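You operate a simulated robot arm through the tools that you are given. There is no shell and no other tool. Be economical: measure what you need, move in short steps, check, and stop when the job is done.

You run a simulated robot arm. Do the job below in one go: nothing can be reset, and whatever is moved stays where it is left.

JOB
Bring the text head into register and pull a proof on the white card.
Fine: Free the lock, silver knob till the small gauge reads OK, lock again, then one turn of the handwheel.

Only the result counts: the job must be done as asked and must still hold three seconds after the hand-in. Knocking over, shifting, dropping, spilling or breaking anything else fails it.

ROBOT AND FRAMES
A 6-joint arm with a two-finger parallel gripper, fixed in place. Base frame: the origin is at the foot of the arm, x ahead of it, y to its left, z up. Lengths are in mm, angles in degrees, forces in N, time in s.
With the tool pointing down near the work surface it reaches from about 140 to 800 mm from the base axis. Its first joint turns from -166.0 to 166.0 degrees. Payload 3.91 kg.
The TCP is the grasp point between the finger pads, 30 mm short of the fingertips. In the tool frame z runs along the fingers and y along their closing line. Largest opening 110 mm; finger width 20, thickness 10; the body of the gripper, 48 by 112 mm, starts 55 mm behind the TCP.
Orientation is that of the tool frame in the base frame, as a unit quaternion [x, y, z, w]. With the fingers straight down and closing along the base's y, the tool's x points along the base's -x, its y along +y and its z along -z.

CONTROLS
- The arm moves only by the tool arm_command. Its argument "commands" is a list of rows, each an object of numbers (a shift or turn left out is 0, a gripper value left out holds the last): "dx", "dy", "dz": the shift along the tool's x, y, z in units of 150 mm (1.0 is 150 mm); "rx", "ry", "rz": the turn, a rotation vector about the tool's x, y, z in units of 180 degrees (1.0 is 180 degrees). In form: [{"dx": .., "dy": .., "dz": .., "rx": .., "ry": .., "rz": ..}, ...]. A call has 1 to 8 rows; each row is the pose to reach, as a shift and turn from the pose commanded when the call began, along the tool's axes at that moment. "claw" is the closure in counts, from 0 (fully open) to 255 (shut), set as the call begins (left out, the last holds). A call with a number of a shift or a turn outside -1 to 1 is refused whole. Rows are played at 5 a second. More than 50 mm and 8.6 degrees between two rows, or a gripper value outside its range, and nothing of the call is played. A pose out of reach is approached as far as the arm can. The call stops where the force on the tool passes 90 N (or 10 N more than at its start, if that is more) or the arm is blocked; 0.2 s more then pass. The fingers move at their own pace (about 108 mm/s each) and stop on an object; they squeeze with about 39 N. The grip force told is the motor's: it shows also when the fingers shut on nothing. Time passes only in rows, and 0.2 s behind the last, so rows that repeat a pose let the fingers close. It gives the time, the measured TCP pose, the force on the tool (base axes), the opening and the grip force at its end, in the units of the frame above (readings bear some noise), with the torque about the TCP (base axes, N m) and any sound that the robot's microphone picked up.
- Cameras (640 x 400 px; columns grow to the right, rows downward): "scene" is fixed at [400.9, 497.6, 1503.6]; the picture's right is [-0.97, 0.23, 0.00], its down [0.10, 0.41, -0.91] and it looks along [-0.20, -0.88, -0.43] (base axes); focal length 317 px, centre (320, 200). "wrist" rides on the gripper at [77, 7, -115] in the tool frame; the picture's right is [-0.09, 1.00, 0.00], its down [-0.80, -0.07, -0.59] and it looks along [-0.59, -0.05, 0.80] (tool axes); focal length 270 px, centre (320, 200). There is no depth. A picture from a camera that has moved, and an enlarged one, comes with that camera's place and axes in the base frame and with its lens.
- camera(camera): a new picture of that camera. The clock stands still meanwhile.
- move_column(by): slides the trunk up (or, below 0, down) by that many mm; the arm rides with it, the base frame stays. It gives what a move gives, with no picture.
- inspect(camera, box): a new picture of the part [left, top, right, bottom] of that camera's present view, enlarged. The clock stands still meanwhile.
- hand_in(): hands the job in; it is judged then, once.

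Go step by step. Nothing tells you positions but the pictures and the camera data: compare them with the known pose of the tool, close in by small moves and look again before you grip or let go. The budget is 120 turns and 76 pictures, counting those below and the enlarged ones. Unless the task says otherwise, let go and move clear before handing in, and close with one line.

The tools are called after "Call:" as name(argument=value, ...) on one line, values as JSON. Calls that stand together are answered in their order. arm_command: Moves the arm, as the interface text tells. Its arguments: {"type":"object","properties":{"commands":{"type":"array"},"claw":{"type":"number"}},"required":["commands"]} The other tools are called the same way: move_column (by) slides the trunk up or down; camera (camera) takes a picture; inspect (camera, box) takes an enlarged picture of a part of a camera's view; hand_in () hands the job in.

At the start:

```text
t: 0.0
tool_pos: [-9.3, -358.4, 1292.0]
tcp_rot: [0.0, 1.0, 0.001, 0.0]
ft_force: [0.6, 0.2, -0.4]
torque: [-0.03, -0.01, -0.01]
width: 110.4
gripper_force: 0.0
trunk travel left (down, up): [-475.0, 65.0]
```

scene: 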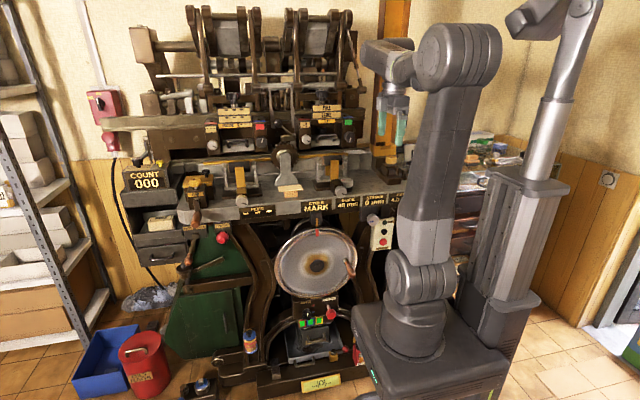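
wrist: 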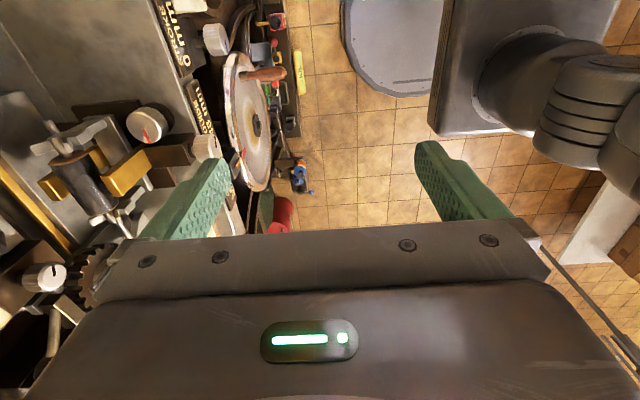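

I see a press-like machine with several knobs, gauges and a handwheel; I need enlarged views to read the labels before moving.

Call:
inspect(camera="scene", box=[170, 80, 290, 155])

Call:
inspect(camera="scene", box=[270, 80, 390, 155])

Call:
inspect(camera="scene", box=[170, 145, 290, 220])

Call:
inspect(camera="scene", box=[280, 145, 410, 226])

Call:
inspect(camera="scene", box=[240, 215, 400, 395])

```text
5.33 times, centred on (230, 118) of scene
camera zoom: at [400.9, 497.6, 1503.6], right [-0.97, 0.23, 0.0], down [0.1, 0.41, -0.91], along [-0.2, -0.88, -0.43], focal length 1691 px, centre (800, 640)
```

zoom: 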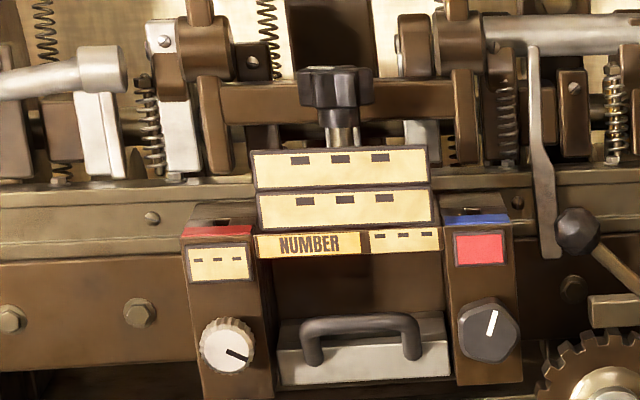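

```text
5.33 times, centred on (330, 118) of scene
camera zoom: at [400.9, 497.6, 1503.6], right [-0.97, 0.23, 0.0], down [0.1, 0.41, -0.91], along [-0.2, -0.88, -0.43], focal length 1691 px, centre (267, 640)
```

zoom: 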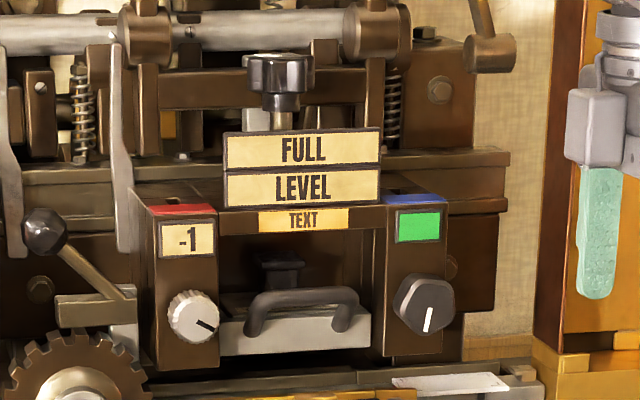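

```text
5.33 times, centred on (230, 182) of scene
camera zoom: at [400.9, 497.6, 1503.6], right [-0.97, 0.23, 0.0], down [0.1, 0.41, -0.91], along [-0.2, -0.88, -0.43], focal length 1691 px, centre (800, 293)
```

zoom: 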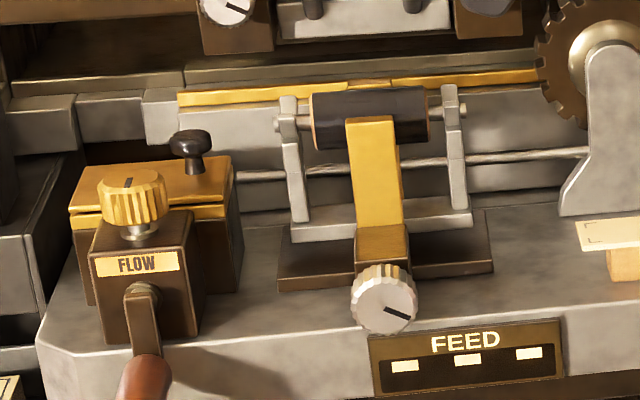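

```text
4.92 times, centred on (345, 186) of scene
camera zoom: at [400.9, 497.6, 1503.6], right [-0.97, 0.23, 0.0], down [0.1, 0.41, -0.91], along [-0.2, -0.88, -0.43], focal length 1561 px, centre (197, 271)
```

zoom: 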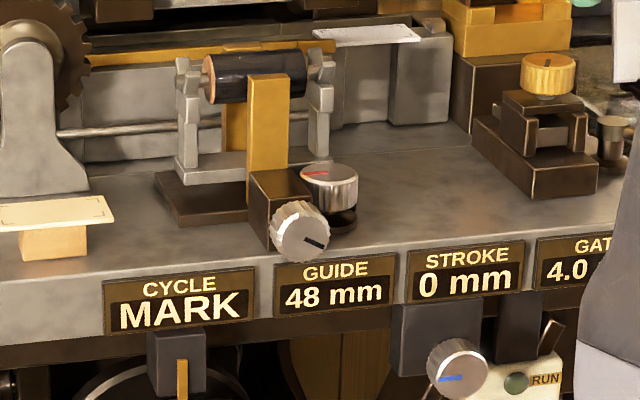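

```text
2.22 times, centred on (320, 305) of scene
camera zoom: at [400.9, 497.6, 1503.6], right [-0.97, 0.23, 0.0], down [0.1, 0.41, -0.91], along [-0.2, -0.88, -0.43], focal length 705 px, centre (320, -33)
```

zoom: 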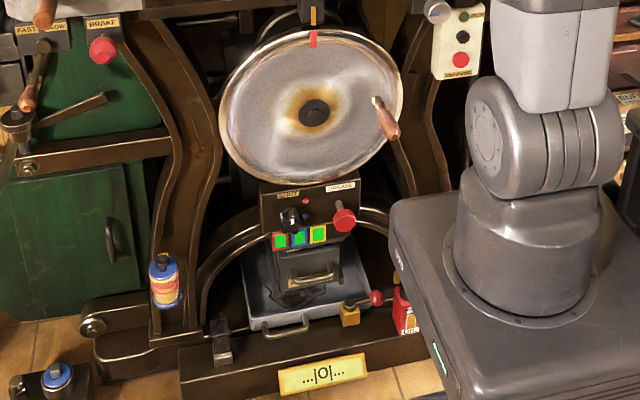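

The machine's front knobs work out to around y≈-610, z≈1020, so the gripper now hangs in front of it. I'll turn the gripper to point at the machine (−y), which also gives an upright close-up view.

Call:
arm_command(commands=[{"rx": 0.02406, "ry": 0.02406, "rz": -0.02406}, {"rx": 0.04811, "ry": 0.04811, "rz": -0.04811}, {"rx": 0.07217, "ry": 0.07217, "rz": -0.07217}, {"rx": 0.09623, "ry": 0.09623, "rz": -0.09623}, {"rx": 0.12028, "ry": 0.12028, "rz": -0.12028}, {"rx": 0.14434, "ry": 0.14434, "rz": -0.14434}, {"rx": 0.16839, "ry": 0.16839, "rz": -0.16839}, {"rx": 0.19245, "ry": 0.19245, "rz": -0.19245}])

```text
t: 1.8
tool_pos: [-10.4, -357.9, 1293.3]
tcp_rot: [-0.289, 0.866, -0.289, -0.289]
ft_force: [0.3, -0.7, 0.1]
torque: [0.02, 0.04, -0.02]
width: 109.9
gripper_force: 0.1
trunk travel left (down, up): [-475.0, 65.0]
```

Halfway turned as planned; finishing the turn.

Call:
arm_command(commands=[{"rx": 0.02406, "ry": 0.02406, "rz": -0.02406}, {"rx": 0.04811, "ry": 0.04811, "rz": -0.04811}, {"rx": 0.07217, "ry": 0.07217, "rz": -0.07217}, {"rx": 0.09623, "ry": 0.09623, "rz": -0.09623}, {"rx": 0.12028, "ry": 0.12028, "rz": -0.12028}, {"rx": 0.14434, "ry": 0.14434, "rz": -0.14434}, {"rx": 0.16839, "ry": 0.16839, "rz": -0.16839}, {"rx": 0.19245, "ry": 0.19245, "rz": -0.19245}])

Call:
camera(camera="wrist")

Call:
camera(camera="scene")

```text
t: 3.6
tool_pos: [-8.4, -359.4, 1292.3]
tcp_rot: [0.479, -0.524, 0.527, 0.467]
ft_force: [-3.3, -0.4, -0.6]
torque: [-0.2, 0.14, 0.14]
width: 110.2
gripper_force: 0.1
out of reach, approached as far as the arm can: row 5, 6, 7
trunk travel left (down, up): [-475.0, 65.0]
```

```text
68 pictures are left
camera wrist: at [-24.4, -245.8, 1370.7], right [-0.98, -0.01, -0.19], down [0.15, 0.6, -0.78], along [0.13, -0.8, -0.59], focal length 270 px, centre (320, 200)
```

wrist: 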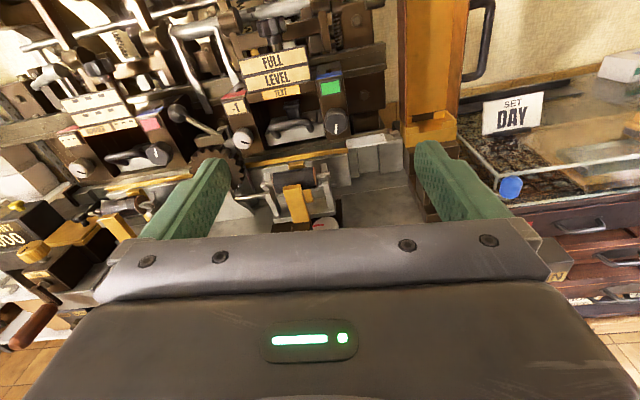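

```text
67 pictures are left
```

scene: 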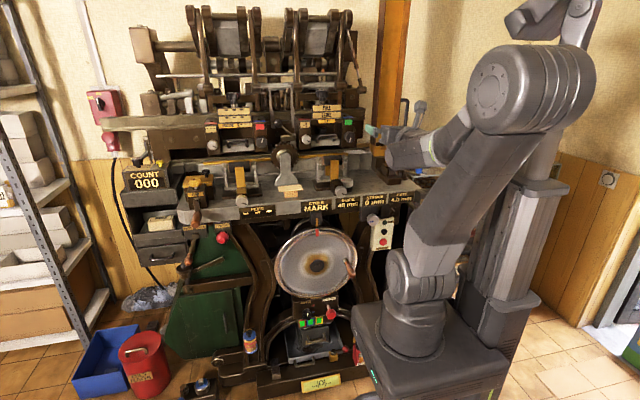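

The TEXT head is in view of the wrist camera; I'll enlarge it to tell the lock and knobs apart.

Call:
inspect(camera="wrist", box=[200, 10, 360, 110])

Call:
inspect(camera="wrist", box=[200, 80, 360, 180])

Call:
inspect(camera="wrist", box=[50, 40, 250, 165])

```text
4.00 times, centred on (280, 60) of wrist
camera zoom: at [-24.4, -245.8, 1370.7], right [-0.98, -0.01, -0.19], down [0.15, 0.6, -0.78], along [0.13, -0.8, -0.59], focal length 1081 px, centre (480, 760)
```

zoom: 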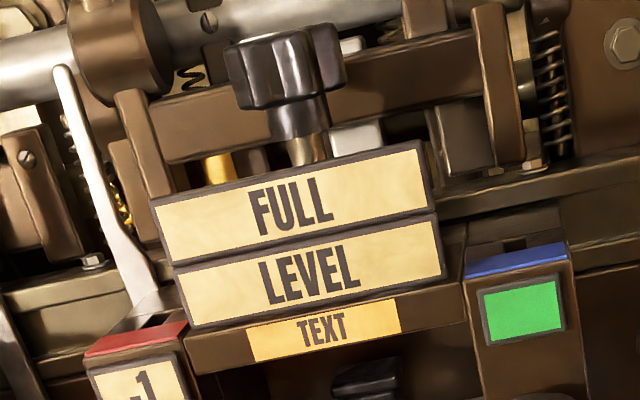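

```text
4.00 times, centred on (280, 130) of wrist
camera zoom: at [-24.4, -245.8, 1370.7], right [-0.98, -0.01, -0.19], down [0.15, 0.6, -0.78], along [0.13, -0.8, -0.59], focal length 1081 px, centre (480, 480)
```

zoom: 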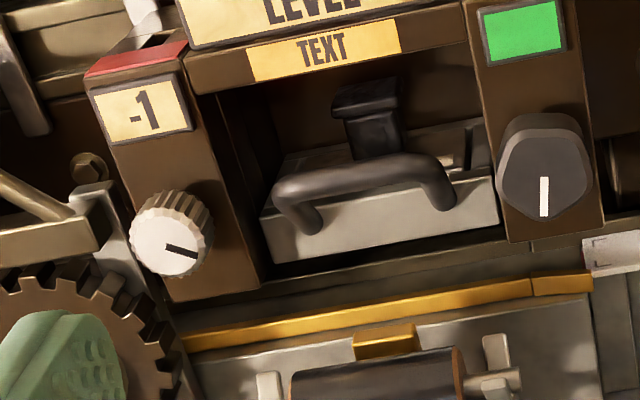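

```text
3.20 times, centred on (150, 102) of wrist
camera zoom: at [-24.4, -245.8, 1370.7], right [-0.98, -0.01, -0.19], down [0.15, 0.6, -0.78], along [0.13, -0.8, -0.59], focal length 865 px, centre (864, 512)
```

zoom: 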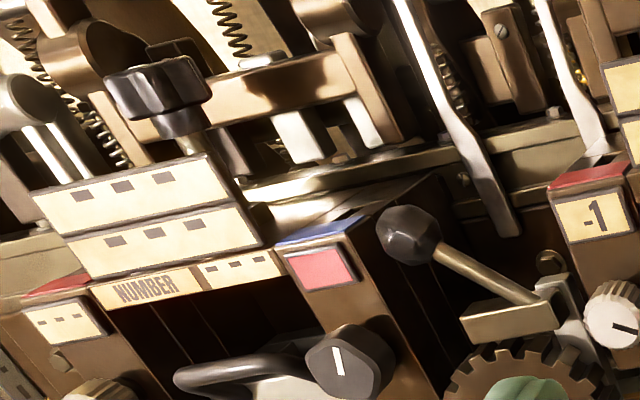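

The black hex knob under the green lamp looks like the lock (≈[-9,-745,1171]) and the white ribbed knob under "-1" the register knob (≈[175,-730,1179]). I'll approach the front of the head and look closer.

Call:
arm_command(commands=[{"dz": 0.2, "dx": -0.04}, {"dz": 0.4, "dx": -0.08}, {"dz": 0.6, "dx": -0.12}, {"dz": 0.8, "dx": -0.16}, {"dz": 1.0, "dx": -0.2}, {"dz": 1.0, "dx": -0.2}])

Call:
camera(camera="wrist")

```text
t: 5.0
tool_pos: [-24.7, -509.3, 1265.8]
tcp_rot: [0.501, -0.499, 0.502, 0.497]
ft_force: [0.0, 0.5, 0.3]
torque: [0.01, 0.01, -0.01]
width: 110.2
gripper_force: 0.1
out of reach, approached as far as the arm can: row 2, 3, 4, 5, 6
trunk travel left (down, up): [-475.0, 65.0]
```

```text
63 pictures are left
camera wrist: at [-32.0, -394.0, 1344.4], right [-1.0, -0.01, -0.09], down [0.07, 0.6, -0.8], along [0.06, -0.8, -0.59], focal length 270 px, centre (320, 200)
```

wrist: 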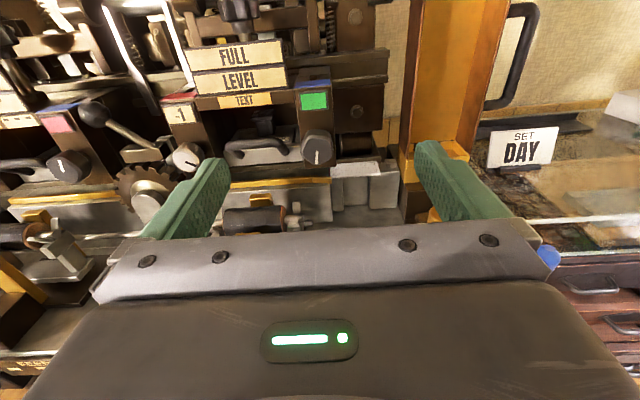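

The tool now points straight at the head. Moving closer and slightly down.

Call:
arm_command(commands=[{"dz": 0.2, "dx": -0.05}, {"dz": 0.4, "dx": -0.1}, {"dz": 0.6, "dx": -0.15}, {"dz": 0.7, "dx": -0.2}, {"dz": 0.7, "dx": -0.2}])

Call:
camera(camera="wrist")

Call:
camera(camera="scene")

```text
t: 6.2
tool_pos: [-34.2, -613.3, 1237.1]
tcp_rot: [0.502, -0.499, 0.503, 0.497]
ft_force: [-0.4, -0.1, 0.1]
torque: [-0.02, 0.02, 0.0]
width: 110.1
gripper_force: 0.0
out of reach, approached as far as the arm can: row 1, 2, 3, 4, 5
trunk travel left (down, up): [-475.0, 65.0]
```

```text
62 pictures are left
camera wrist: at [-42.1, -497.9, 1315.3], right [-1.0, -0.01, -0.09], down [0.07, 0.6, -0.8], along [0.06, -0.8, -0.59], focal length 270 px, centre (320, 200)
```

wrist: 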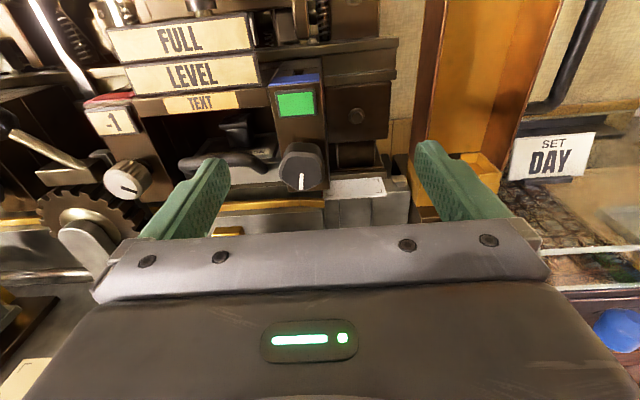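

```text
61 pictures are left
```

scene: 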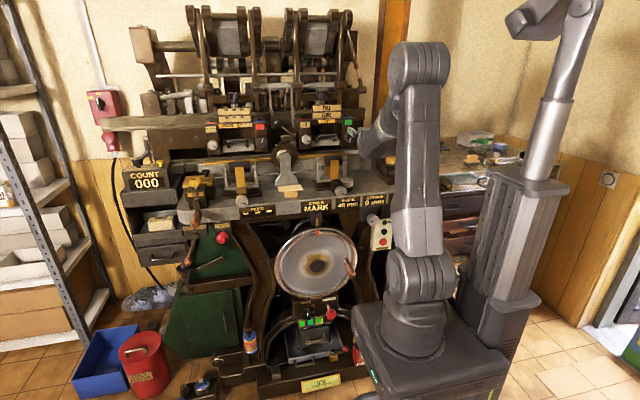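

Still drifting in −x with a "reach" note; I'll test moving sideways toward +x to line up with the lock knob.

Call:
arm_command(commands=[{"dy": -0.08, "dx": -0.1}, {"dy": -0.17, "dx": -0.2}, {"dy": -0.17, "dx": -0.2}])

```text
t: 7.0
tool_pos: [-30.5, -614.6, 1212.8]
tcp_rot: [0.503, -0.498, 0.507, 0.492]
ft_force: [0.1, -0.9, 0.1]
torque: [0.0, 0.03, 0.02]
width: 110.1
gripper_force: 0.1
out of reach, approached as far as the arm can: row 1, 2, 3
trunk travel left (down, up): [-475.0, 65.0]
```

A joint seems near its limit. I'll try a small roll about the tool axis (harmless for a round knob) to see which joint it is.

Call:
arm_command(commands=[{"rz": 0.04}, {"rz": 0.08}, {"rz": 0.12}, {"rz": 0.12}])

Call:
arm_command(commands=[{"rz": -0.04}, {"rz": -0.08}, {"rz": -0.12}, {"rz": -0.16}, {"rz": -0.2}, {"rz": -0.24}, {"rz": -0.24}])

```text
t: 8.0
tool_pos: [-30.2, -613.5, 1212.1]
tcp_rot: [0.397, -0.585, 0.585, 0.397]
ft_force: [0.4, -0.3, 0.0]
torque: [0.0, 0.0, 0.04]
width: 109.9
gripper_force: 0.1
trunk travel left (down, up): [-475.0, 65.0]
```

```text
t: 9.6
tool_pos: [-92.2, -618.7, 1262.6]
tcp_rot: [0.6, -0.396, 0.413, 0.559]
ft_force: [-0.9, -0.7, -0.1]
torque: [0.01, -0.01, 0.05]
width: 109.7
gripper_force: 0.0
out of reach, approached as far as the arm can: row 3, 4, 5, 6, 7
trunk travel left (down, up): [-475.0, 65.0]
```

The last joint is at its limit at zero roll; rolling positively is free. I'll roll back to about +20° and reposition.

Call:
arm_command(commands=[{"rz": 0.04}, {"rz": 0.08}, {"rz": 0.12}, {"rz": 0.16}, {"rz": 0.2}, {"rz": 0.24}, {"rz": 0.24}])

```text
t: 11.2
tool_pos: [-90.8, -620.8, 1263.3]
tcp_rot: [0.411, -0.59, 0.591, 0.366]
ft_force: [-1.1, 0.7, 0.6]
torque: [0.02, 0.01, 0.0]
width: 109.9
gripper_force: 0.1
trunk travel left (down, up): [-475.0, 65.0]
```

Correcting small tilt errors and lining up in front of the lock knob, still with clearance.

Call:
arm_command(commands=[{"dx": -0.19, "dy": -0.067, "dz": 0.045, "rx": -0.003, "ry": 0.004}, {"dx": -0.37, "dy": -0.134, "dz": 0.09, "rx": -0.006, "ry": 0.008}, {"dx": -0.56, "dy": -0.2, "dz": 0.135, "rx": -0.009, "ry": 0.012}, {"dx": -0.74, "dy": -0.267, "dz": 0.18, "rx": -0.0115, "ry": 0.0166}, {"dx": -0.74, "dy": -0.267, "dz": 0.18, "rx": -0.0115, "ry": 0.0166}])

Call:
camera(camera="wrist")

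```text
t: 12.4
tool_pos: [-10.2, -640.9, 1177.7]
tcp_rot: [-0.388, 0.591, -0.589, -0.391]
ft_force: [-0.1, -0.3, 0.5]
torque: [-0.01, -0.03, -0.04]
width: 110.2
gripper_force: 0.1
trunk travel left (down, up): [-475.0, 65.0]
```

```text
60 pictures are left
camera wrist: at [-45.7, -526.2, 1246.1], right [-0.88, 0.0, -0.47], down [0.38, 0.59, -0.71], along [0.28, -0.8, -0.52], focal length 270 px, centre (320, 200)
```

wrist: 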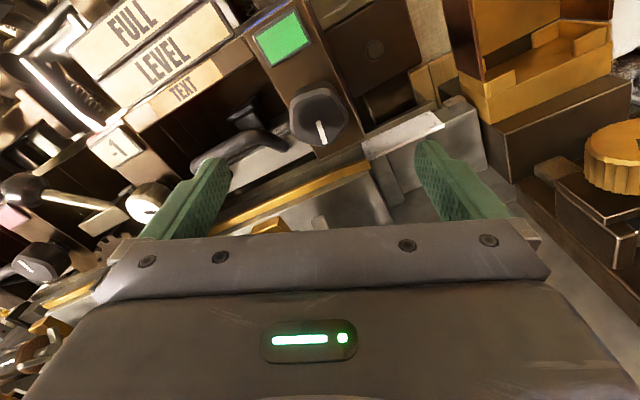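

Lined up. I'll enlarge the view around the knob to gauge clearance to the tray handle and the card bed.

Call:
inspect(camera="wrist", box=[220, 60, 460, 210])

Call:
inspect(camera="scene", box=[290, 90, 390, 152])

```text
2.67 times, centred on (340, 135) of wrist
camera zoom: at [-45.7, -526.2, 1246.1], right [-0.88, 0.0, -0.47], down [0.38, 0.59, -0.71], along [0.28, -0.8, -0.52], focal length 721 px, centre (267, 373)
```

zoom: 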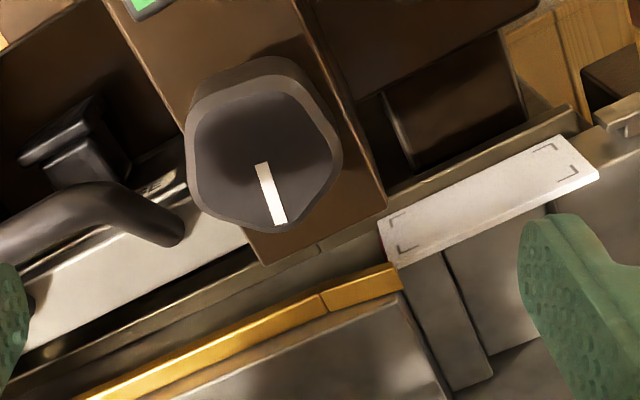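

```text
6.40 times, centred on (340, 121) of scene
camera zoom: at [400.9, 497.6, 1503.6], right [-0.97, 0.23, 0.0], down [0.1, 0.41, -0.91], along [-0.2, -0.88, -0.43], focal length 2029 px, centre (192, 706)
```

zoom: 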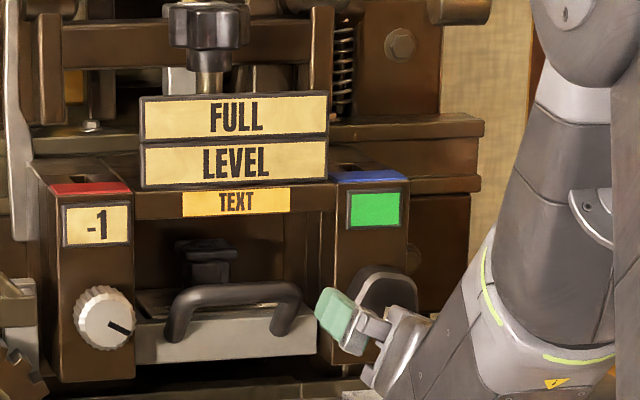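

The knob is a ~48 mm hex, flats top and bottom. I'll roll to 90° (fingers above and below the knob) at this stand-off and part-close the fingers.

Call:
arm_command(commands=[{"rz": 0.0465}, {"rz": 0.093}, {"rz": 0.1395}, {"rz": 0.186}, {"rz": 0.2325}, {"rz": 0.279}, {"rz": 0.3255}, {"rz": 0.372}], claw=105)

Call:
camera(camera="wrist")

```text
t: 14.2
tool_pos: [-8.8, -641.2, 1176.2]
tcp_rot: [-0.002, -0.707, 0.707, -0.002]
ft_force: [-0.5, -0.2, 0.0]
torque: [0.0, -0.03, -0.01]
width: 64.7
gripper_force: 0.0
trunk travel left (down, up): [-475.0, 65.0]
```

```text
57 pictures are left
camera wrist: at [-85.4, -525.3, 1171.1], right [0.09, 0.0, -1.0], down [0.8, 0.59, 0.08], along [0.59, -0.81, 0.06], focal length 270 px, centre (320, 200)
```

wrist: 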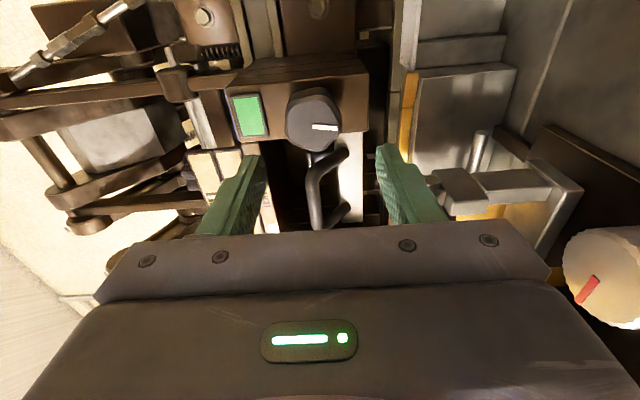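

From the side the knob is at about [-10,-730,1181]. Advancing so the fingertips straddle it, then look.

Call:
arm_command(commands=[{"dy": -0.02, "dz": 0.15, "dx": 0.007}, {"dy": -0.027, "dz": 0.3, "dx": 0.007}, {"dy": -0.027, "dz": 0.4, "dx": 0.007}, {"dy": -0.027, "dz": 0.46, "dx": 0.007}])

Call:
camera(camera="wrist")

```text
t: 15.2
tool_pos: [-10.0, -709.9, 1181.6]
tcp_rot: [0.002, 0.708, -0.707, 0.0]
ft_force: [-0.2, -0.8, 0.6]
torque: [0.03, 0.01, 0.01]
width: 65.0
gripper_force: 0.1
trunk travel left (down, up): [-475.0, 65.0]
```

```text
56 pictures are left
camera wrist: at [-86.3, -594.1, 1174.9], right [0.09, 0.0, -1.0], down [0.8, 0.59, 0.07], along [0.59, -0.81, 0.05], focal length 270 px, centre (320, 200)
```

wrist: 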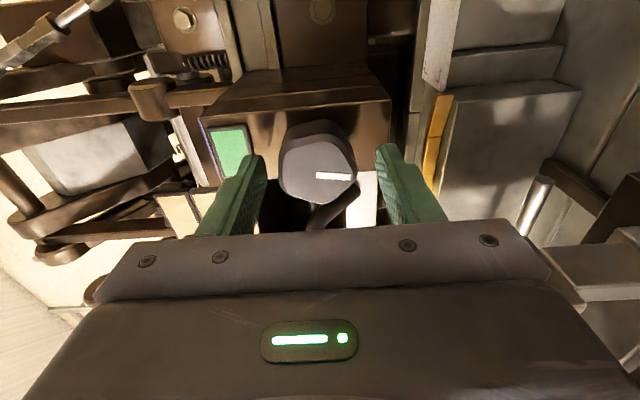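

Knob is centred between the fingers. Advance a few mm more and grip.

Call:
arm_command(commands=[{"dz": 0.05, "dx": 0.013}, {"dz": 0.05, "dx": 0.013}])

Call:
arm_command(commands=[{"dz": 0.0}, {"dz": 0.0}, {"dz": 0.0}], claw=255)

Call:
camera(camera="wrist")

```text
t: 15.8
tool_pos: [-11.3, -716.7, 1182.2]
tcp_rot: [-0.002, -0.707, 0.707, 0.0]
ft_force: [-0.7, -0.5, 0.3]
torque: [-0.03, 0.01, 0.02]
width: 64.8
gripper_force: 0.1
trunk travel left (down, up): [-475.0, 65.0]
```

```text
t: 16.6
tool_pos: [-11.8, -716.1, 1182.2]
tcp_rot: [-0.001, -0.706, 0.709, -0.001]
ft_force: [0.1, -8.7, 14.3]
torque: [0.22, 0.0, -0.14]
width: 43.2
gripper_force: 44.9
trunk travel left (down, up): [-475.0, 65.0]
```

```text
55 pictures are left
camera wrist: at [-88.0, -601.5, 1176.3], right [0.09, 0.0, -1.0], down [0.8, 0.59, 0.07], along [0.59, -0.8, 0.06], focal length 270 px, centre (320, 200)
```

wrist: 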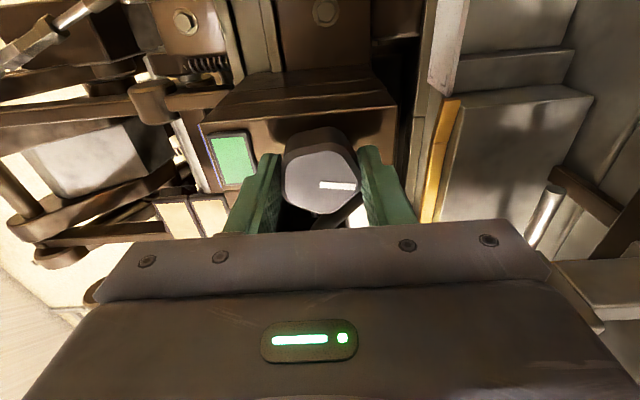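

Gripped at 43 mm. Trying a small counter-clockwise turn, watching the torque.

Call:
arm_command(commands=[{"rz": -0.03}, {"rz": -0.06}, {"rz": -0.09}])

Call:
camera(camera="wrist")

```text
t: 17.4
tool_pos: [-12.3, -716.6, 1183.5]
tcp_rot: [0.098, -0.699, 0.701, 0.099]
ft_force: [1.0, -8.5, 22.5]
torque: [0.24, 0.01, 0.99]
width: 43.1
gripper_force: 45.1
trunk travel left (down, up): [-475.0, 65.0]
```

```text
54 pictures are left
camera wrist: at [-86.9, -601.5, 1198.3], right [-0.19, 0.0, -0.98], down [0.79, 0.59, -0.16], along [0.58, -0.8, -0.11], focal length 270 px, centre (320, 200)
```

wrist: 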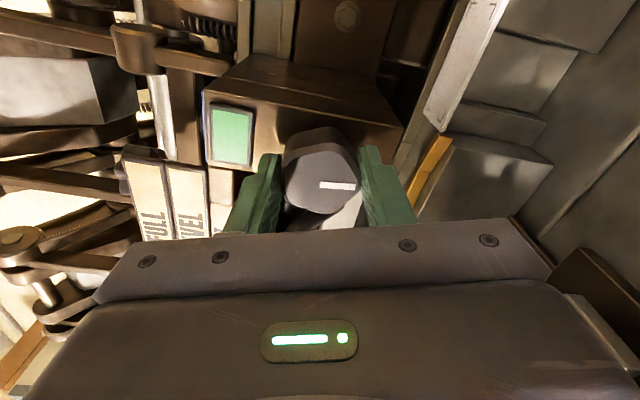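

The knob follows freely and the lamp is still green. Continuing counter-clockwise to about 60°.

Call:
arm_command(commands=[{"rz": -0.045}, {"rz": -0.09}, {"rz": -0.135}, {"rz": -0.18}, {"rz": -0.22}, {"rz": -0.25}])

Call:
camera(camera="wrist")

```text
t: 18.8
tool_pos: [-10.6, -716.7, 1183.0]
tcp_rot: [0.359, -0.607, 0.61, 0.361]
ft_force: [4.2, -8.2, 26.8]
torque: [-0.04, -0.05, 0.0]
width: 43.2
gripper_force: 45.4
trunk travel left (down, up): [-475.0, 65.0]
```

```text
53 pictures are left
camera wrist: at [-53.8, -601.2, 1247.6], right [-0.83, 0.0, -0.56], down [0.45, 0.59, -0.67], along [0.33, -0.81, -0.49], focal length 270 px, centre (320, 200)
```

wrist: 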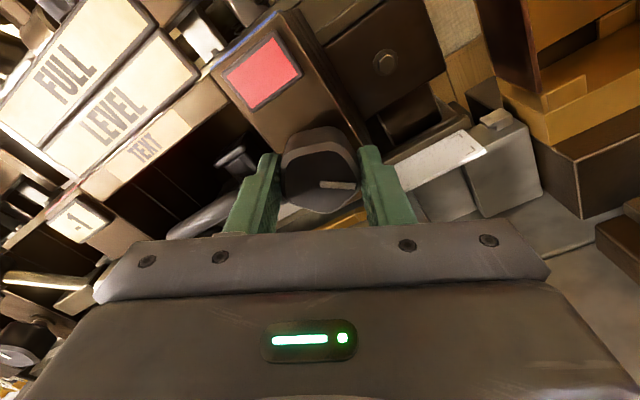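

Lamp is red: lock freed. A bit further for margin, then release and back off.

Call:
arm_command(commands=[{"rz": -0.04}, {"rz": -0.08}, {"rz": -0.12}])

Call:
arm_command(commands=[{"dz": 0}, {"dz": 0}], claw=105)

Call:
arm_command(commands=[{"dz": -0.15}, {"dz": -0.3}, {"dz": -0.45}, {"dz": -0.45}])

Call:
camera(camera="wrist")

```text
t: 19.6
tool_pos: [-11.5, -717.1, 1182.5]
tcp_rot: [0.467, -0.529, 0.531, 0.469]
ft_force: [3.7, -8.6, 28.1]
torque: [-0.19, -0.01, 0.0]
width: 43.3
gripper_force: 44.9
trunk travel left (down, up): [-475.0, 65.0]
```

```text
t: 20.2
tool_pos: [-12.7, -717.2, 1178.8]
tcp_rot: [-0.467, 0.533, -0.529, -0.467]
ft_force: [-0.2, 0.3, -0.1]
torque: [0.0, 0.01, -0.04]
width: 64.8
gripper_force: 0.0
trunk travel left (down, up): [-475.0, 65.0]
```

```text
t: 21.2
tool_pos: [-11.3, -650.1, 1180.2]
tcp_rot: [-0.467, 0.532, -0.531, -0.467]
ft_force: [-0.1, 0.3, -0.1]
torque: [-0.02, 0.0, -0.02]
width: 64.7
gripper_force: 0.1
trunk travel left (down, up): [-475.0, 65.0]
```

```text
52 pictures are left
camera wrist: at [-27.8, -534.8, 1256.6], right [-0.98, 0.0, -0.22], down [0.17, 0.59, -0.78], along [0.13, -0.8, -0.58], focal length 270 px, centre (320, 200)
```

wrist: 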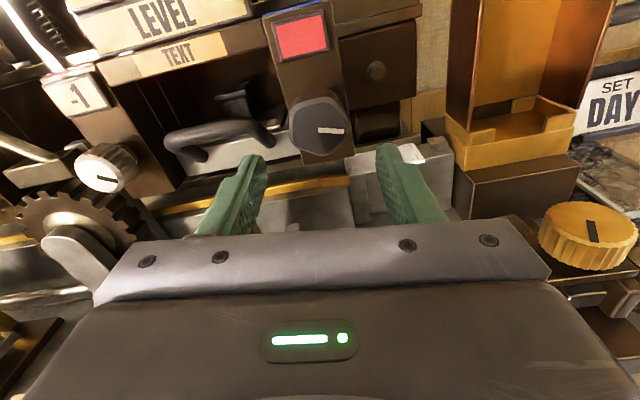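

Lock pointer now points right and the lamp is red; gauge still shows −1. Moving across to the silver knob (≈[172,-728,1182]) while rolling back to 90°.

Call:
arm_command(commands=[{"dy": -0.2, "dx": -0.025, "rz": 0.046}, {"dy": -0.4, "dx": -0.05, "rz": 0.092}, {"dy": -0.6, "dx": -0.075, "rz": 0.138}, {"dy": -0.8, "dx": -0.1, "rz": 0.184}, {"dy": -1.0, "dx": -0.12, "rz": 0.23}, {"dy": -1.0, "dx": -0.12, "rz": 0.23}])

```text
t: 22.6
tool_pos: [139.7, -650.3, 1182.0]
tcp_rot: [-0.247, 0.663, -0.662, -0.249]
ft_force: [-1.4, 0.2, 1.2]
torque: [-0.02, -0.01, 0.02]
width: 64.7
gripper_force: 0.1
trunk travel left (down, up): [-475.0, 65.0]
```

Call:
arm_command(commands=[{"dy": -0.03, "dx": -0.03, "rz": 0.046}, {"dy": -0.06, "dx": -0.07, "rz": 0.092}, {"dy": -0.1, "dx": -0.11, "rz": 0.138}, {"dy": -0.14, "dx": -0.161, "rz": 0.184}, {"dy": -0.14, "dx": -0.161, "rz": 0.228}, {"dy": -0.14, "dx": -0.161, "rz": 0.228}])

Call:
camera(camera="wrist")

```text
t: 24.0
tool_pos: [172.6, -650.1, 1182.0]
tcp_rot: [0.0, -0.707, 0.707, 0.002]
ft_force: [-0.5, 0.0, 0.4]
torque: [0.0, 0.0, -0.02]
width: 64.8
gripper_force: 0.0
trunk travel left (down, up): [-475.0, 65.0]
```

```text
51 pictures are left
camera wrist: at [95.0, -534.3, 1176.2], right [0.09, 0.0, -1.0], down [0.8, 0.59, 0.07], along [0.59, -0.8, 0.05], focal length 270 px, centre (320, 200)
```

wrist: 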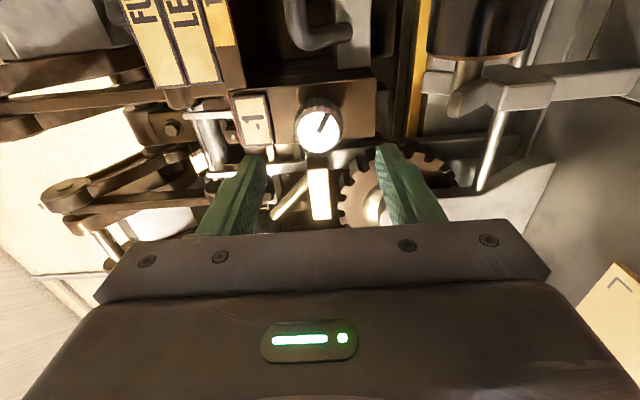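

Well aligned, with the "−1" gauge also in view. Advance and grip the silver knob.

Call:
arm_command(commands=[{"dy": -0.02, "dx": -0.013, "dz": 0.15}, {"dy": -0.02, "dx": -0.013, "dz": 0.3}, {"dy": -0.02, "dx": -0.013, "dz": 0.4}, {"dy": -0.02, "dx": -0.013, "dz": 0.44}])

Call:
camera(camera="wrist")

```text
t: 25.0
tool_pos: [173.7, -716.6, 1185.5]
tcp_rot: [0.0, -0.707, 0.707, 0.002]
ft_force: [0.6, 0.1, 0.5]
torque: [0.0, 0.02, 0.0]
width: 64.6
gripper_force: 0.1
trunk travel left (down, up): [-475.0, 65.0]
```

```text
50 pictures are left
camera wrist: at [96.5, -601.3, 1179.9], right [0.08, 0.0, -1.0], down [0.8, 0.59, 0.07], along [0.59, -0.81, 0.05], focal length 270 px, centre (320, 200)
```

wrist: 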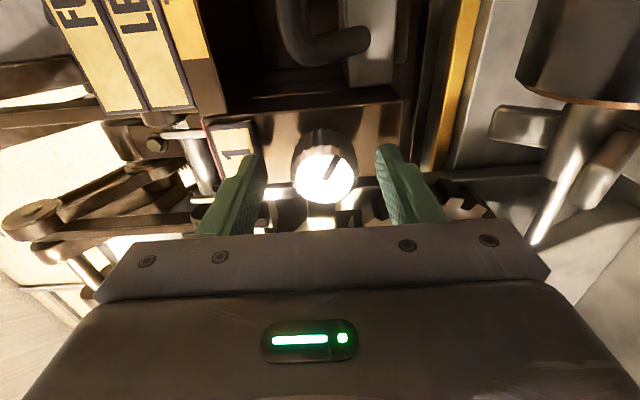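

Gripping and turning 20° clockwise as a test.

Call:
arm_command(commands=[{"dz": 0.0}, {"dz": 0.0}, {"dz": 0.0}], claw=255)

Call:
arm_command(commands=[{"rz": 0.04}, {"rz": 0.08}, {"rz": 0.11}])

Call:
camera(camera="wrist")

Call:
inspect(camera="scene", box=[290, 90, 390, 152])

```text
t: 25.8
tool_pos: [172.6, -716.9, 1182.2]
tcp_rot: [-0.001, 0.709, -0.705, -0.002]
ft_force: [-1.5, 6.2, -16.2]
torque: [-0.1, -0.02, -0.43]
width: 35.6
gripper_force: 45.3
trunk travel left (down, up): [-475.0, 65.0]
```

```text
t: 26.6
tool_pos: [173.2, -716.6, 1183.2]
tcp_rot: [0.121, 0.698, -0.696, 0.119]
ft_force: [-4.3, 10.3, -23.5]
torque: [-0.08, -0.04, 0.62]
width: 35.6
gripper_force: 45.8
trunk travel left (down, up): [-475.0, 65.0]
```

```text
49 pictures are left
camera wrist: at [103.1, -601.2, 1152.6], right [0.42, 0.0, -0.91], down [0.73, 0.59, 0.34], along [0.54, -0.81, 0.25], focal length 270 px, centre (320, 200)
```

wrist: 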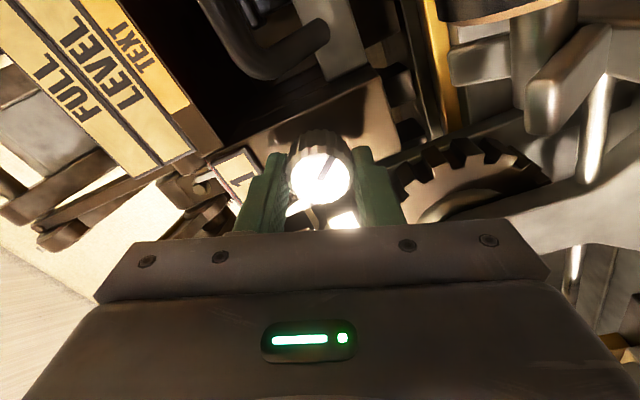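

```text
6.40 times, centred on (340, 121) of scene
camera zoom: at [400.9, 497.6, 1503.6], right [-0.97, 0.23, 0.0], down [0.1, 0.41, -0.91], along [-0.2, -0.88, -0.43], focal length 2029 px, centre (192, 706)
```

zoom: 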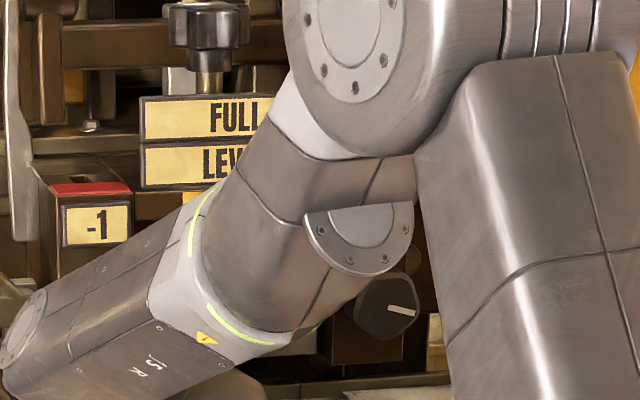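

The knob turns; gauge still −1, and the scene camera sees the gauge. Continuing clockwise.

Call:
arm_command(commands=[{"rz": 0.04}, {"rz": 0.08}, {"rz": 0.12}, {"rz": 0.16}])

Call:
inspect(camera="scene", box=[290, 90, 390, 152])

```text
t: 27.6
tool_pos: [171.1, -716.8, 1184.5]
tcp_rot: [0.291, 0.645, -0.644, 0.29]
ft_force: [-4.5, 9.2, -18.0]
torque: [0.99, 0.01, -0.53]
width: 35.4
gripper_force: 44.8
trunk travel left (down, up): [-475.0, 65.0]
```

```text
6.40 times, centred on (340, 121) of scene
camera zoom: at [400.9, 497.6, 1503.6], right [-0.97, 0.23, 0.0], down [0.1, 0.41, -0.91], along [-0.2, -0.88, -0.43], focal length 2029 px, centre (192, 706)
```

zoom: 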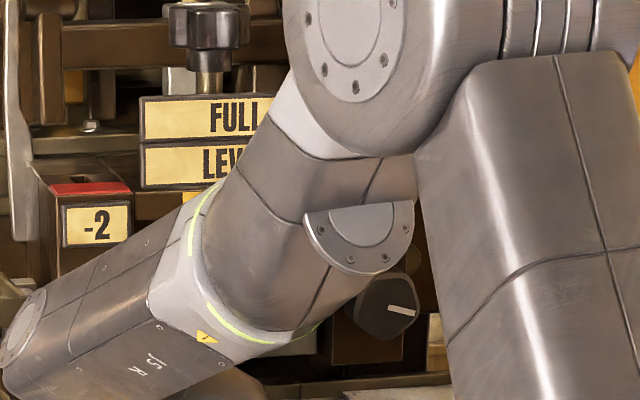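

Clockwise goes to −2, so counter-clockwise it is. Turning back past the start in steps.

Call:
arm_command(commands=[{"rz": -0.045}, {"rz": -0.09}, {"rz": -0.135}, {"rz": -0.18}, {"rz": -0.225}, {"rz": -0.27}, {"rz": -0.315}])

Call:
inspect(camera="scene", box=[290, 90, 390, 152])

```text
t: 29.2
tool_pos: [172.8, -717.7, 1181.8]
tcp_rot: [-0.052, 0.707, -0.703, -0.052]
ft_force: [0.3, 12.2, -27.0]
torque: [-0.12, -0.1, -1.04]
width: 35.2
gripper_force: 45.3
trunk travel left (down, up): [-475.0, 65.0]
```

```text
6.40 times, centred on (340, 121) of scene
camera zoom: at [400.9, 497.6, 1503.6], right [-0.97, 0.23, 0.0], down [0.1, 0.41, -0.91], along [-0.2, -0.88, -0.43], focal length 2029 px, centre (192, 706)
```

zoom: 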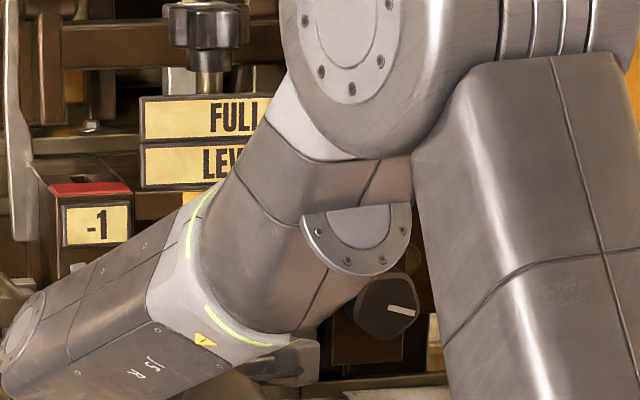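

Back to −1, slightly past the start. Another 20° counter-clockwise.

Call:
arm_command(commands=[{"rz": -0.04}, {"rz": -0.08}, {"rz": -0.11}])

Call:
inspect(camera="scene", box=[290, 90, 390, 152])

```text
t: 30.0
tool_pos: [172.6, -717.6, 1182.0]
tcp_rot: [-0.172, 0.689, -0.683, -0.173]
ft_force: [-1.2, 11.2, -32.2]
torque: [-0.27, -0.09, -0.39]
width: 35.5
gripper_force: 44.8
trunk travel left (down, up): [-475.0, 65.0]
```

```text
6.40 times, centred on (340, 121) of scene
camera zoom: at [400.9, 497.6, 1503.6], right [-0.97, 0.23, 0.0], down [0.1, 0.41, -0.91], along [-0.2, -0.88, -0.43], focal length 2029 px, centre (192, 706)
```

zoom: 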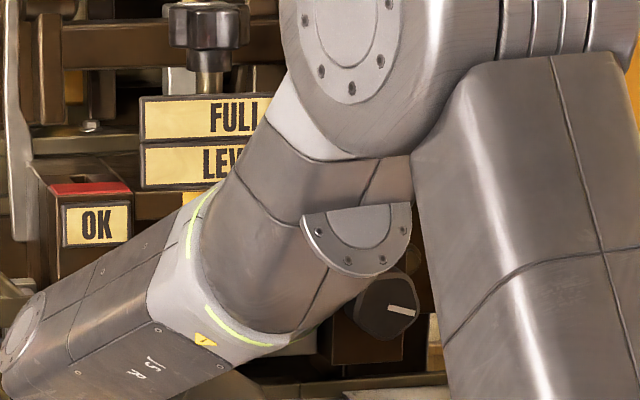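

Gauge reads OK. I'll go 9° more to sit further inside the OK band and confirm.

Call:
arm_command(commands=[{"rz": -0.025}, {"rz": -0.05}])

Call:
inspect(camera="scene", box=[290, 90, 390, 152])

```text
t: 30.6
tool_pos: [172.9, -716.7, 1181.4]
tcp_rot: [-0.225, 0.672, -0.668, -0.225]
ft_force: [-2.6, 8.2, -33.1]
torque: [-0.32, -0.09, -0.2]
width: 35.6
gripper_force: 45.1
trunk travel left (down, up): [-475.0, 65.0]
```

```text
6.40 times, centred on (340, 121) of scene
camera zoom: at [400.9, 497.6, 1503.6], right [-0.97, 0.23, 0.0], down [0.1, 0.41, -0.91], along [-0.2, -0.88, -0.43], focal length 2029 px, centre (192, 706)
```

zoom: 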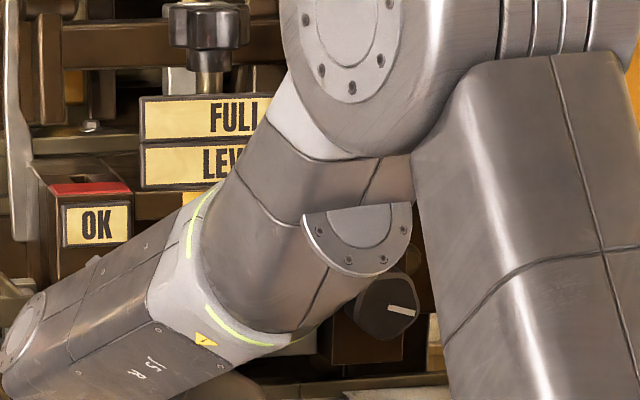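

OK and steady. Release, back off.

Call:
arm_command(commands=[{"dz": 0}, {"dz": 0}], claw=105)

Call:
arm_command(commands=[{"dz": -0.15}, {"dz": -0.3}, {"dz": -0.45}, {"dz": -0.45}])

Call:
camera(camera="wrist")

```text
t: 31.2
tool_pos: [172.9, -716.1, 1186.4]
tcp_rot: [0.224, -0.67, 0.671, 0.226]
ft_force: [-0.1, -1.0, -0.1]
torque: [0.06, 0.02, -0.03]
width: 64.5
gripper_force: 0.1
trunk travel left (down, up): [-475.0, 65.0]
```

```text
t: 32.2
tool_pos: [171.6, -647.9, 1186.9]
tcp_rot: [0.225, -0.67, 0.67, 0.225]
ft_force: [0.4, 0.6, 0.4]
torque: [0.01, 0.0, 0.04]
width: 64.3
gripper_force: 0.1
trunk travel left (down, up): [-475.0, 65.0]
```

```text
43 pictures are left
camera wrist: at [107.6, -532.9, 1227.9], right [-0.53, 0.0, -0.85], down [0.68, 0.59, -0.43], along [0.5, -0.8, -0.32], focal length 270 px, centre (320, 200)
```

wrist: 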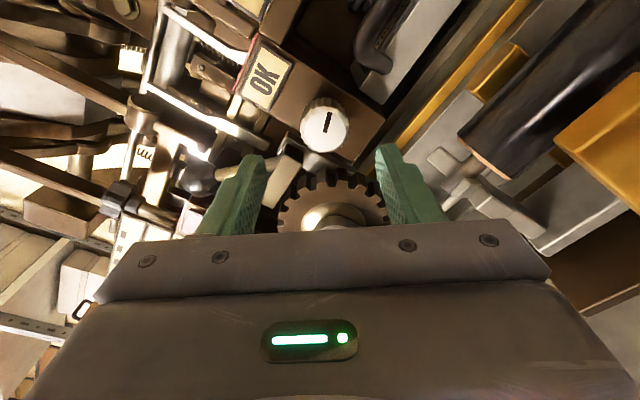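

Gauge holds OK. Back to the lock knob in the orientation where I left it.

Call:
arm_command(commands=[{"dx": 0.159, "dy": 0.127, "rz": -0.042}, {"dx": 0.318, "dy": 0.254, "rz": -0.084}, {"dx": 0.478, "dy": 0.381, "rz": -0.126}, {"dx": 0.637, "dy": 0.507, "rz": -0.169}, {"dx": 0.796, "dy": 0.634, "rz": -0.211}, {"dx": 0.955, "dy": 0.761, "dz": 0.014, "rz": -0.253}, {"dx": 0.955, "dy": 0.761, "dz": 0.014, "rz": -0.253}])

Call:
camera(camera="wrist")

```text
t: 33.8
tool_pos: [-10.2, -652.9, 1180.0]
tcp_rot: [-0.466, 0.532, -0.53, -0.468]
ft_force: [-0.6, 0.6, -0.2]
torque: [-0.01, 0.01, -0.01]
width: 64.7
gripper_force: 0.1
trunk travel left (down, up): [-475.0, 65.0]
```

```text
42 pictures are left
camera wrist: at [-26.2, -537.0, 1256.7], right [-0.98, 0.0, -0.21], down [0.17, 0.6, -0.78], along [0.13, -0.8, -0.58], focal length 270 px, centre (320, 200)
```

wrist: 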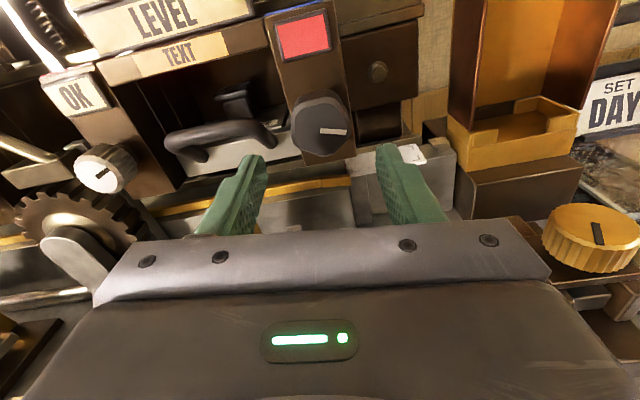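

Call:
arm_command(commands=[{"dz": 0.15, "dy": 0.01}, {"dz": 0.3, "dy": 0.01}, {"dz": 0.427, "dy": 0.01}, {"dz": 0.427, "dy": 0.01}])

Call:
arm_command(commands=[{"dz": 0.0}, {"dz": 0.0}, {"dz": 0.0}], claw=255)

Call:
arm_command(commands=[{"rz": 0.045}, {"rz": 0.09}, {"rz": 0.135}, {"rz": 0.18}, {"rz": 0.225}, {"rz": 0.27}, {"rz": 0.315}, {"rz": 0.36}])

Call:
camera(camera="wrist")

```text
t: 34.8
tool_pos: [-10.6, -716.2, 1181.4]
tcp_rot: [-0.466, 0.532, -0.531, -0.467]
ft_force: [-0.7, 0.1, -0.1]
torque: [0.01, 0.01, 0.03]
width: 64.8
gripper_force: 0.1
trunk travel left (down, up): [-475.0, 65.0]
```

```text
t: 35.6
tool_pos: [-10.0, -716.7, 1179.7]
tcp_rot: [-0.467, 0.532, -0.53, -0.467]
ft_force: [0.4, -2.8, 1.4]
torque: [0.44, -0.03, 0.34]
width: 43.4
gripper_force: 44.8
trunk travel left (down, up): [-475.0, 65.0]
```

```text
t: 37.4
tool_pos: [-8.9, -717.2, 1182.0]
tcp_rot: [0.109, -0.697, 0.7, 0.109]
ft_force: [15.3, -24.8, 23.6]
torque: [0.2, 0.04, 0.33]
width: 43.6
gripper_force: 45.3
trunk travel left (down, up): [-475.0, 65.0]
```

```text
41 pictures are left
camera wrist: at [-83.9, -600.8, 1199.6], right [-0.22, 0.0, -0.98], down [0.78, 0.59, -0.18], along [0.58, -0.8, -0.13], focal length 270 px, centre (320, 200)
```

wrist: 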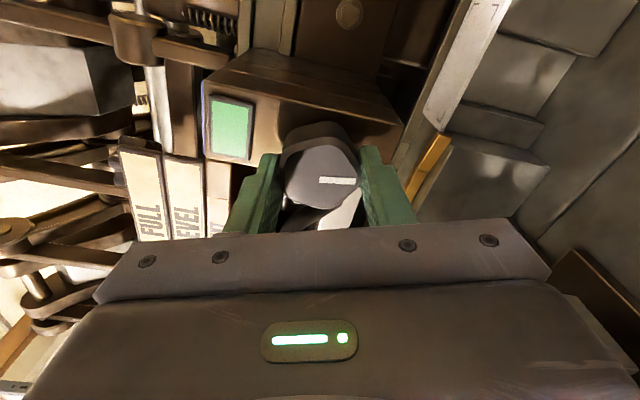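

Green again. Turning the remaining ~18° to the original position (pointer straight down), then checking.

Call:
arm_command(commands=[{"rz": 0.035}, {"rz": 0.07}, {"rz": 0.1}])

Call:
arm_command(commands=[{"dz": 0}, {"dz": 0}], claw=105)

Call:
arm_command(commands=[{"dz": -0.15}, {"dz": -0.3}, {"dz": -0.45}, {"dz": -0.6}, {"dz": -0.75}])

Call:
camera(camera="scene")

Call:
camera(camera="wrist")

```text
t: 38.2
tool_pos: [-8.6, -715.4, 1182.5]
tcp_rot: [0.0, -0.705, 0.709, 0.0]
ft_force: [17.1, -23.5, 31.3]
torque: [0.31, 0.07, 0.43]
width: 43.2
gripper_force: 44.9
trunk travel left (down, up): [-475.0, 65.0]
```

```text
t: 38.8
tool_pos: [-12.2, -714.6, 1178.5]
tcp_rot: [0.002, 0.708, -0.706, 0.001]
ft_force: [0.6, 0.2, -0.5]
torque: [-0.01, 0.0, -0.01]
width: 64.6
gripper_force: 0.1
trunk travel left (down, up): [-475.0, 65.0]
```

```text
t: 40.0
tool_pos: [-12.3, -602.5, 1181.0]
tcp_rot: [-0.002, -0.707, 0.707, 0.0]
ft_force: [0.6, 0.2, 0.5]
torque: [-0.05, 0.0, -0.01]
width: 64.7
gripper_force: 0.0
trunk travel left (down, up): [-475.0, 65.0]
```

```text
40 pictures are left
```

scene: 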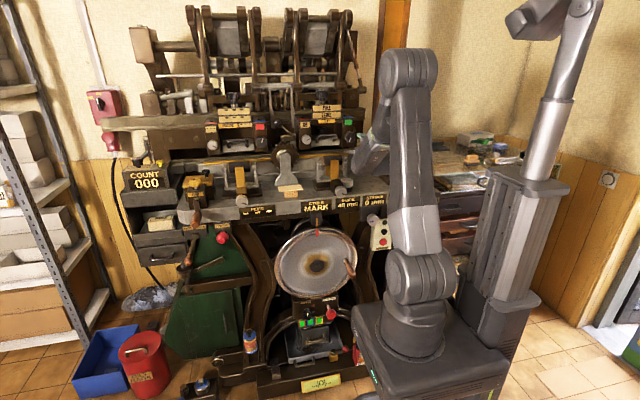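

```text
39 pictures are left
camera wrist: at [-88.1, -486.3, 1174.2], right [0.09, 0.0, -1.0], down [0.8, 0.59, 0.07], along [0.59, -0.81, 0.05], focal length 270 px, centre (320, 200)
```

wrist: 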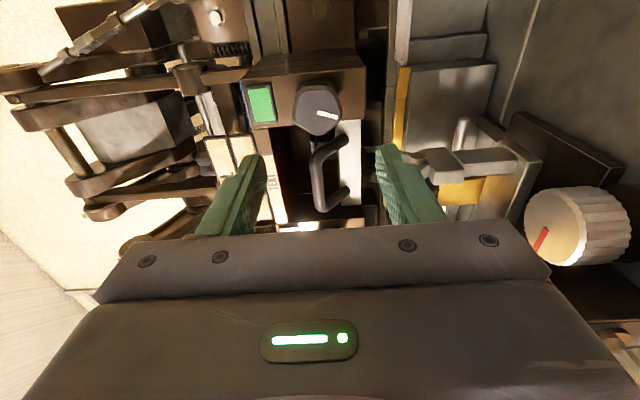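

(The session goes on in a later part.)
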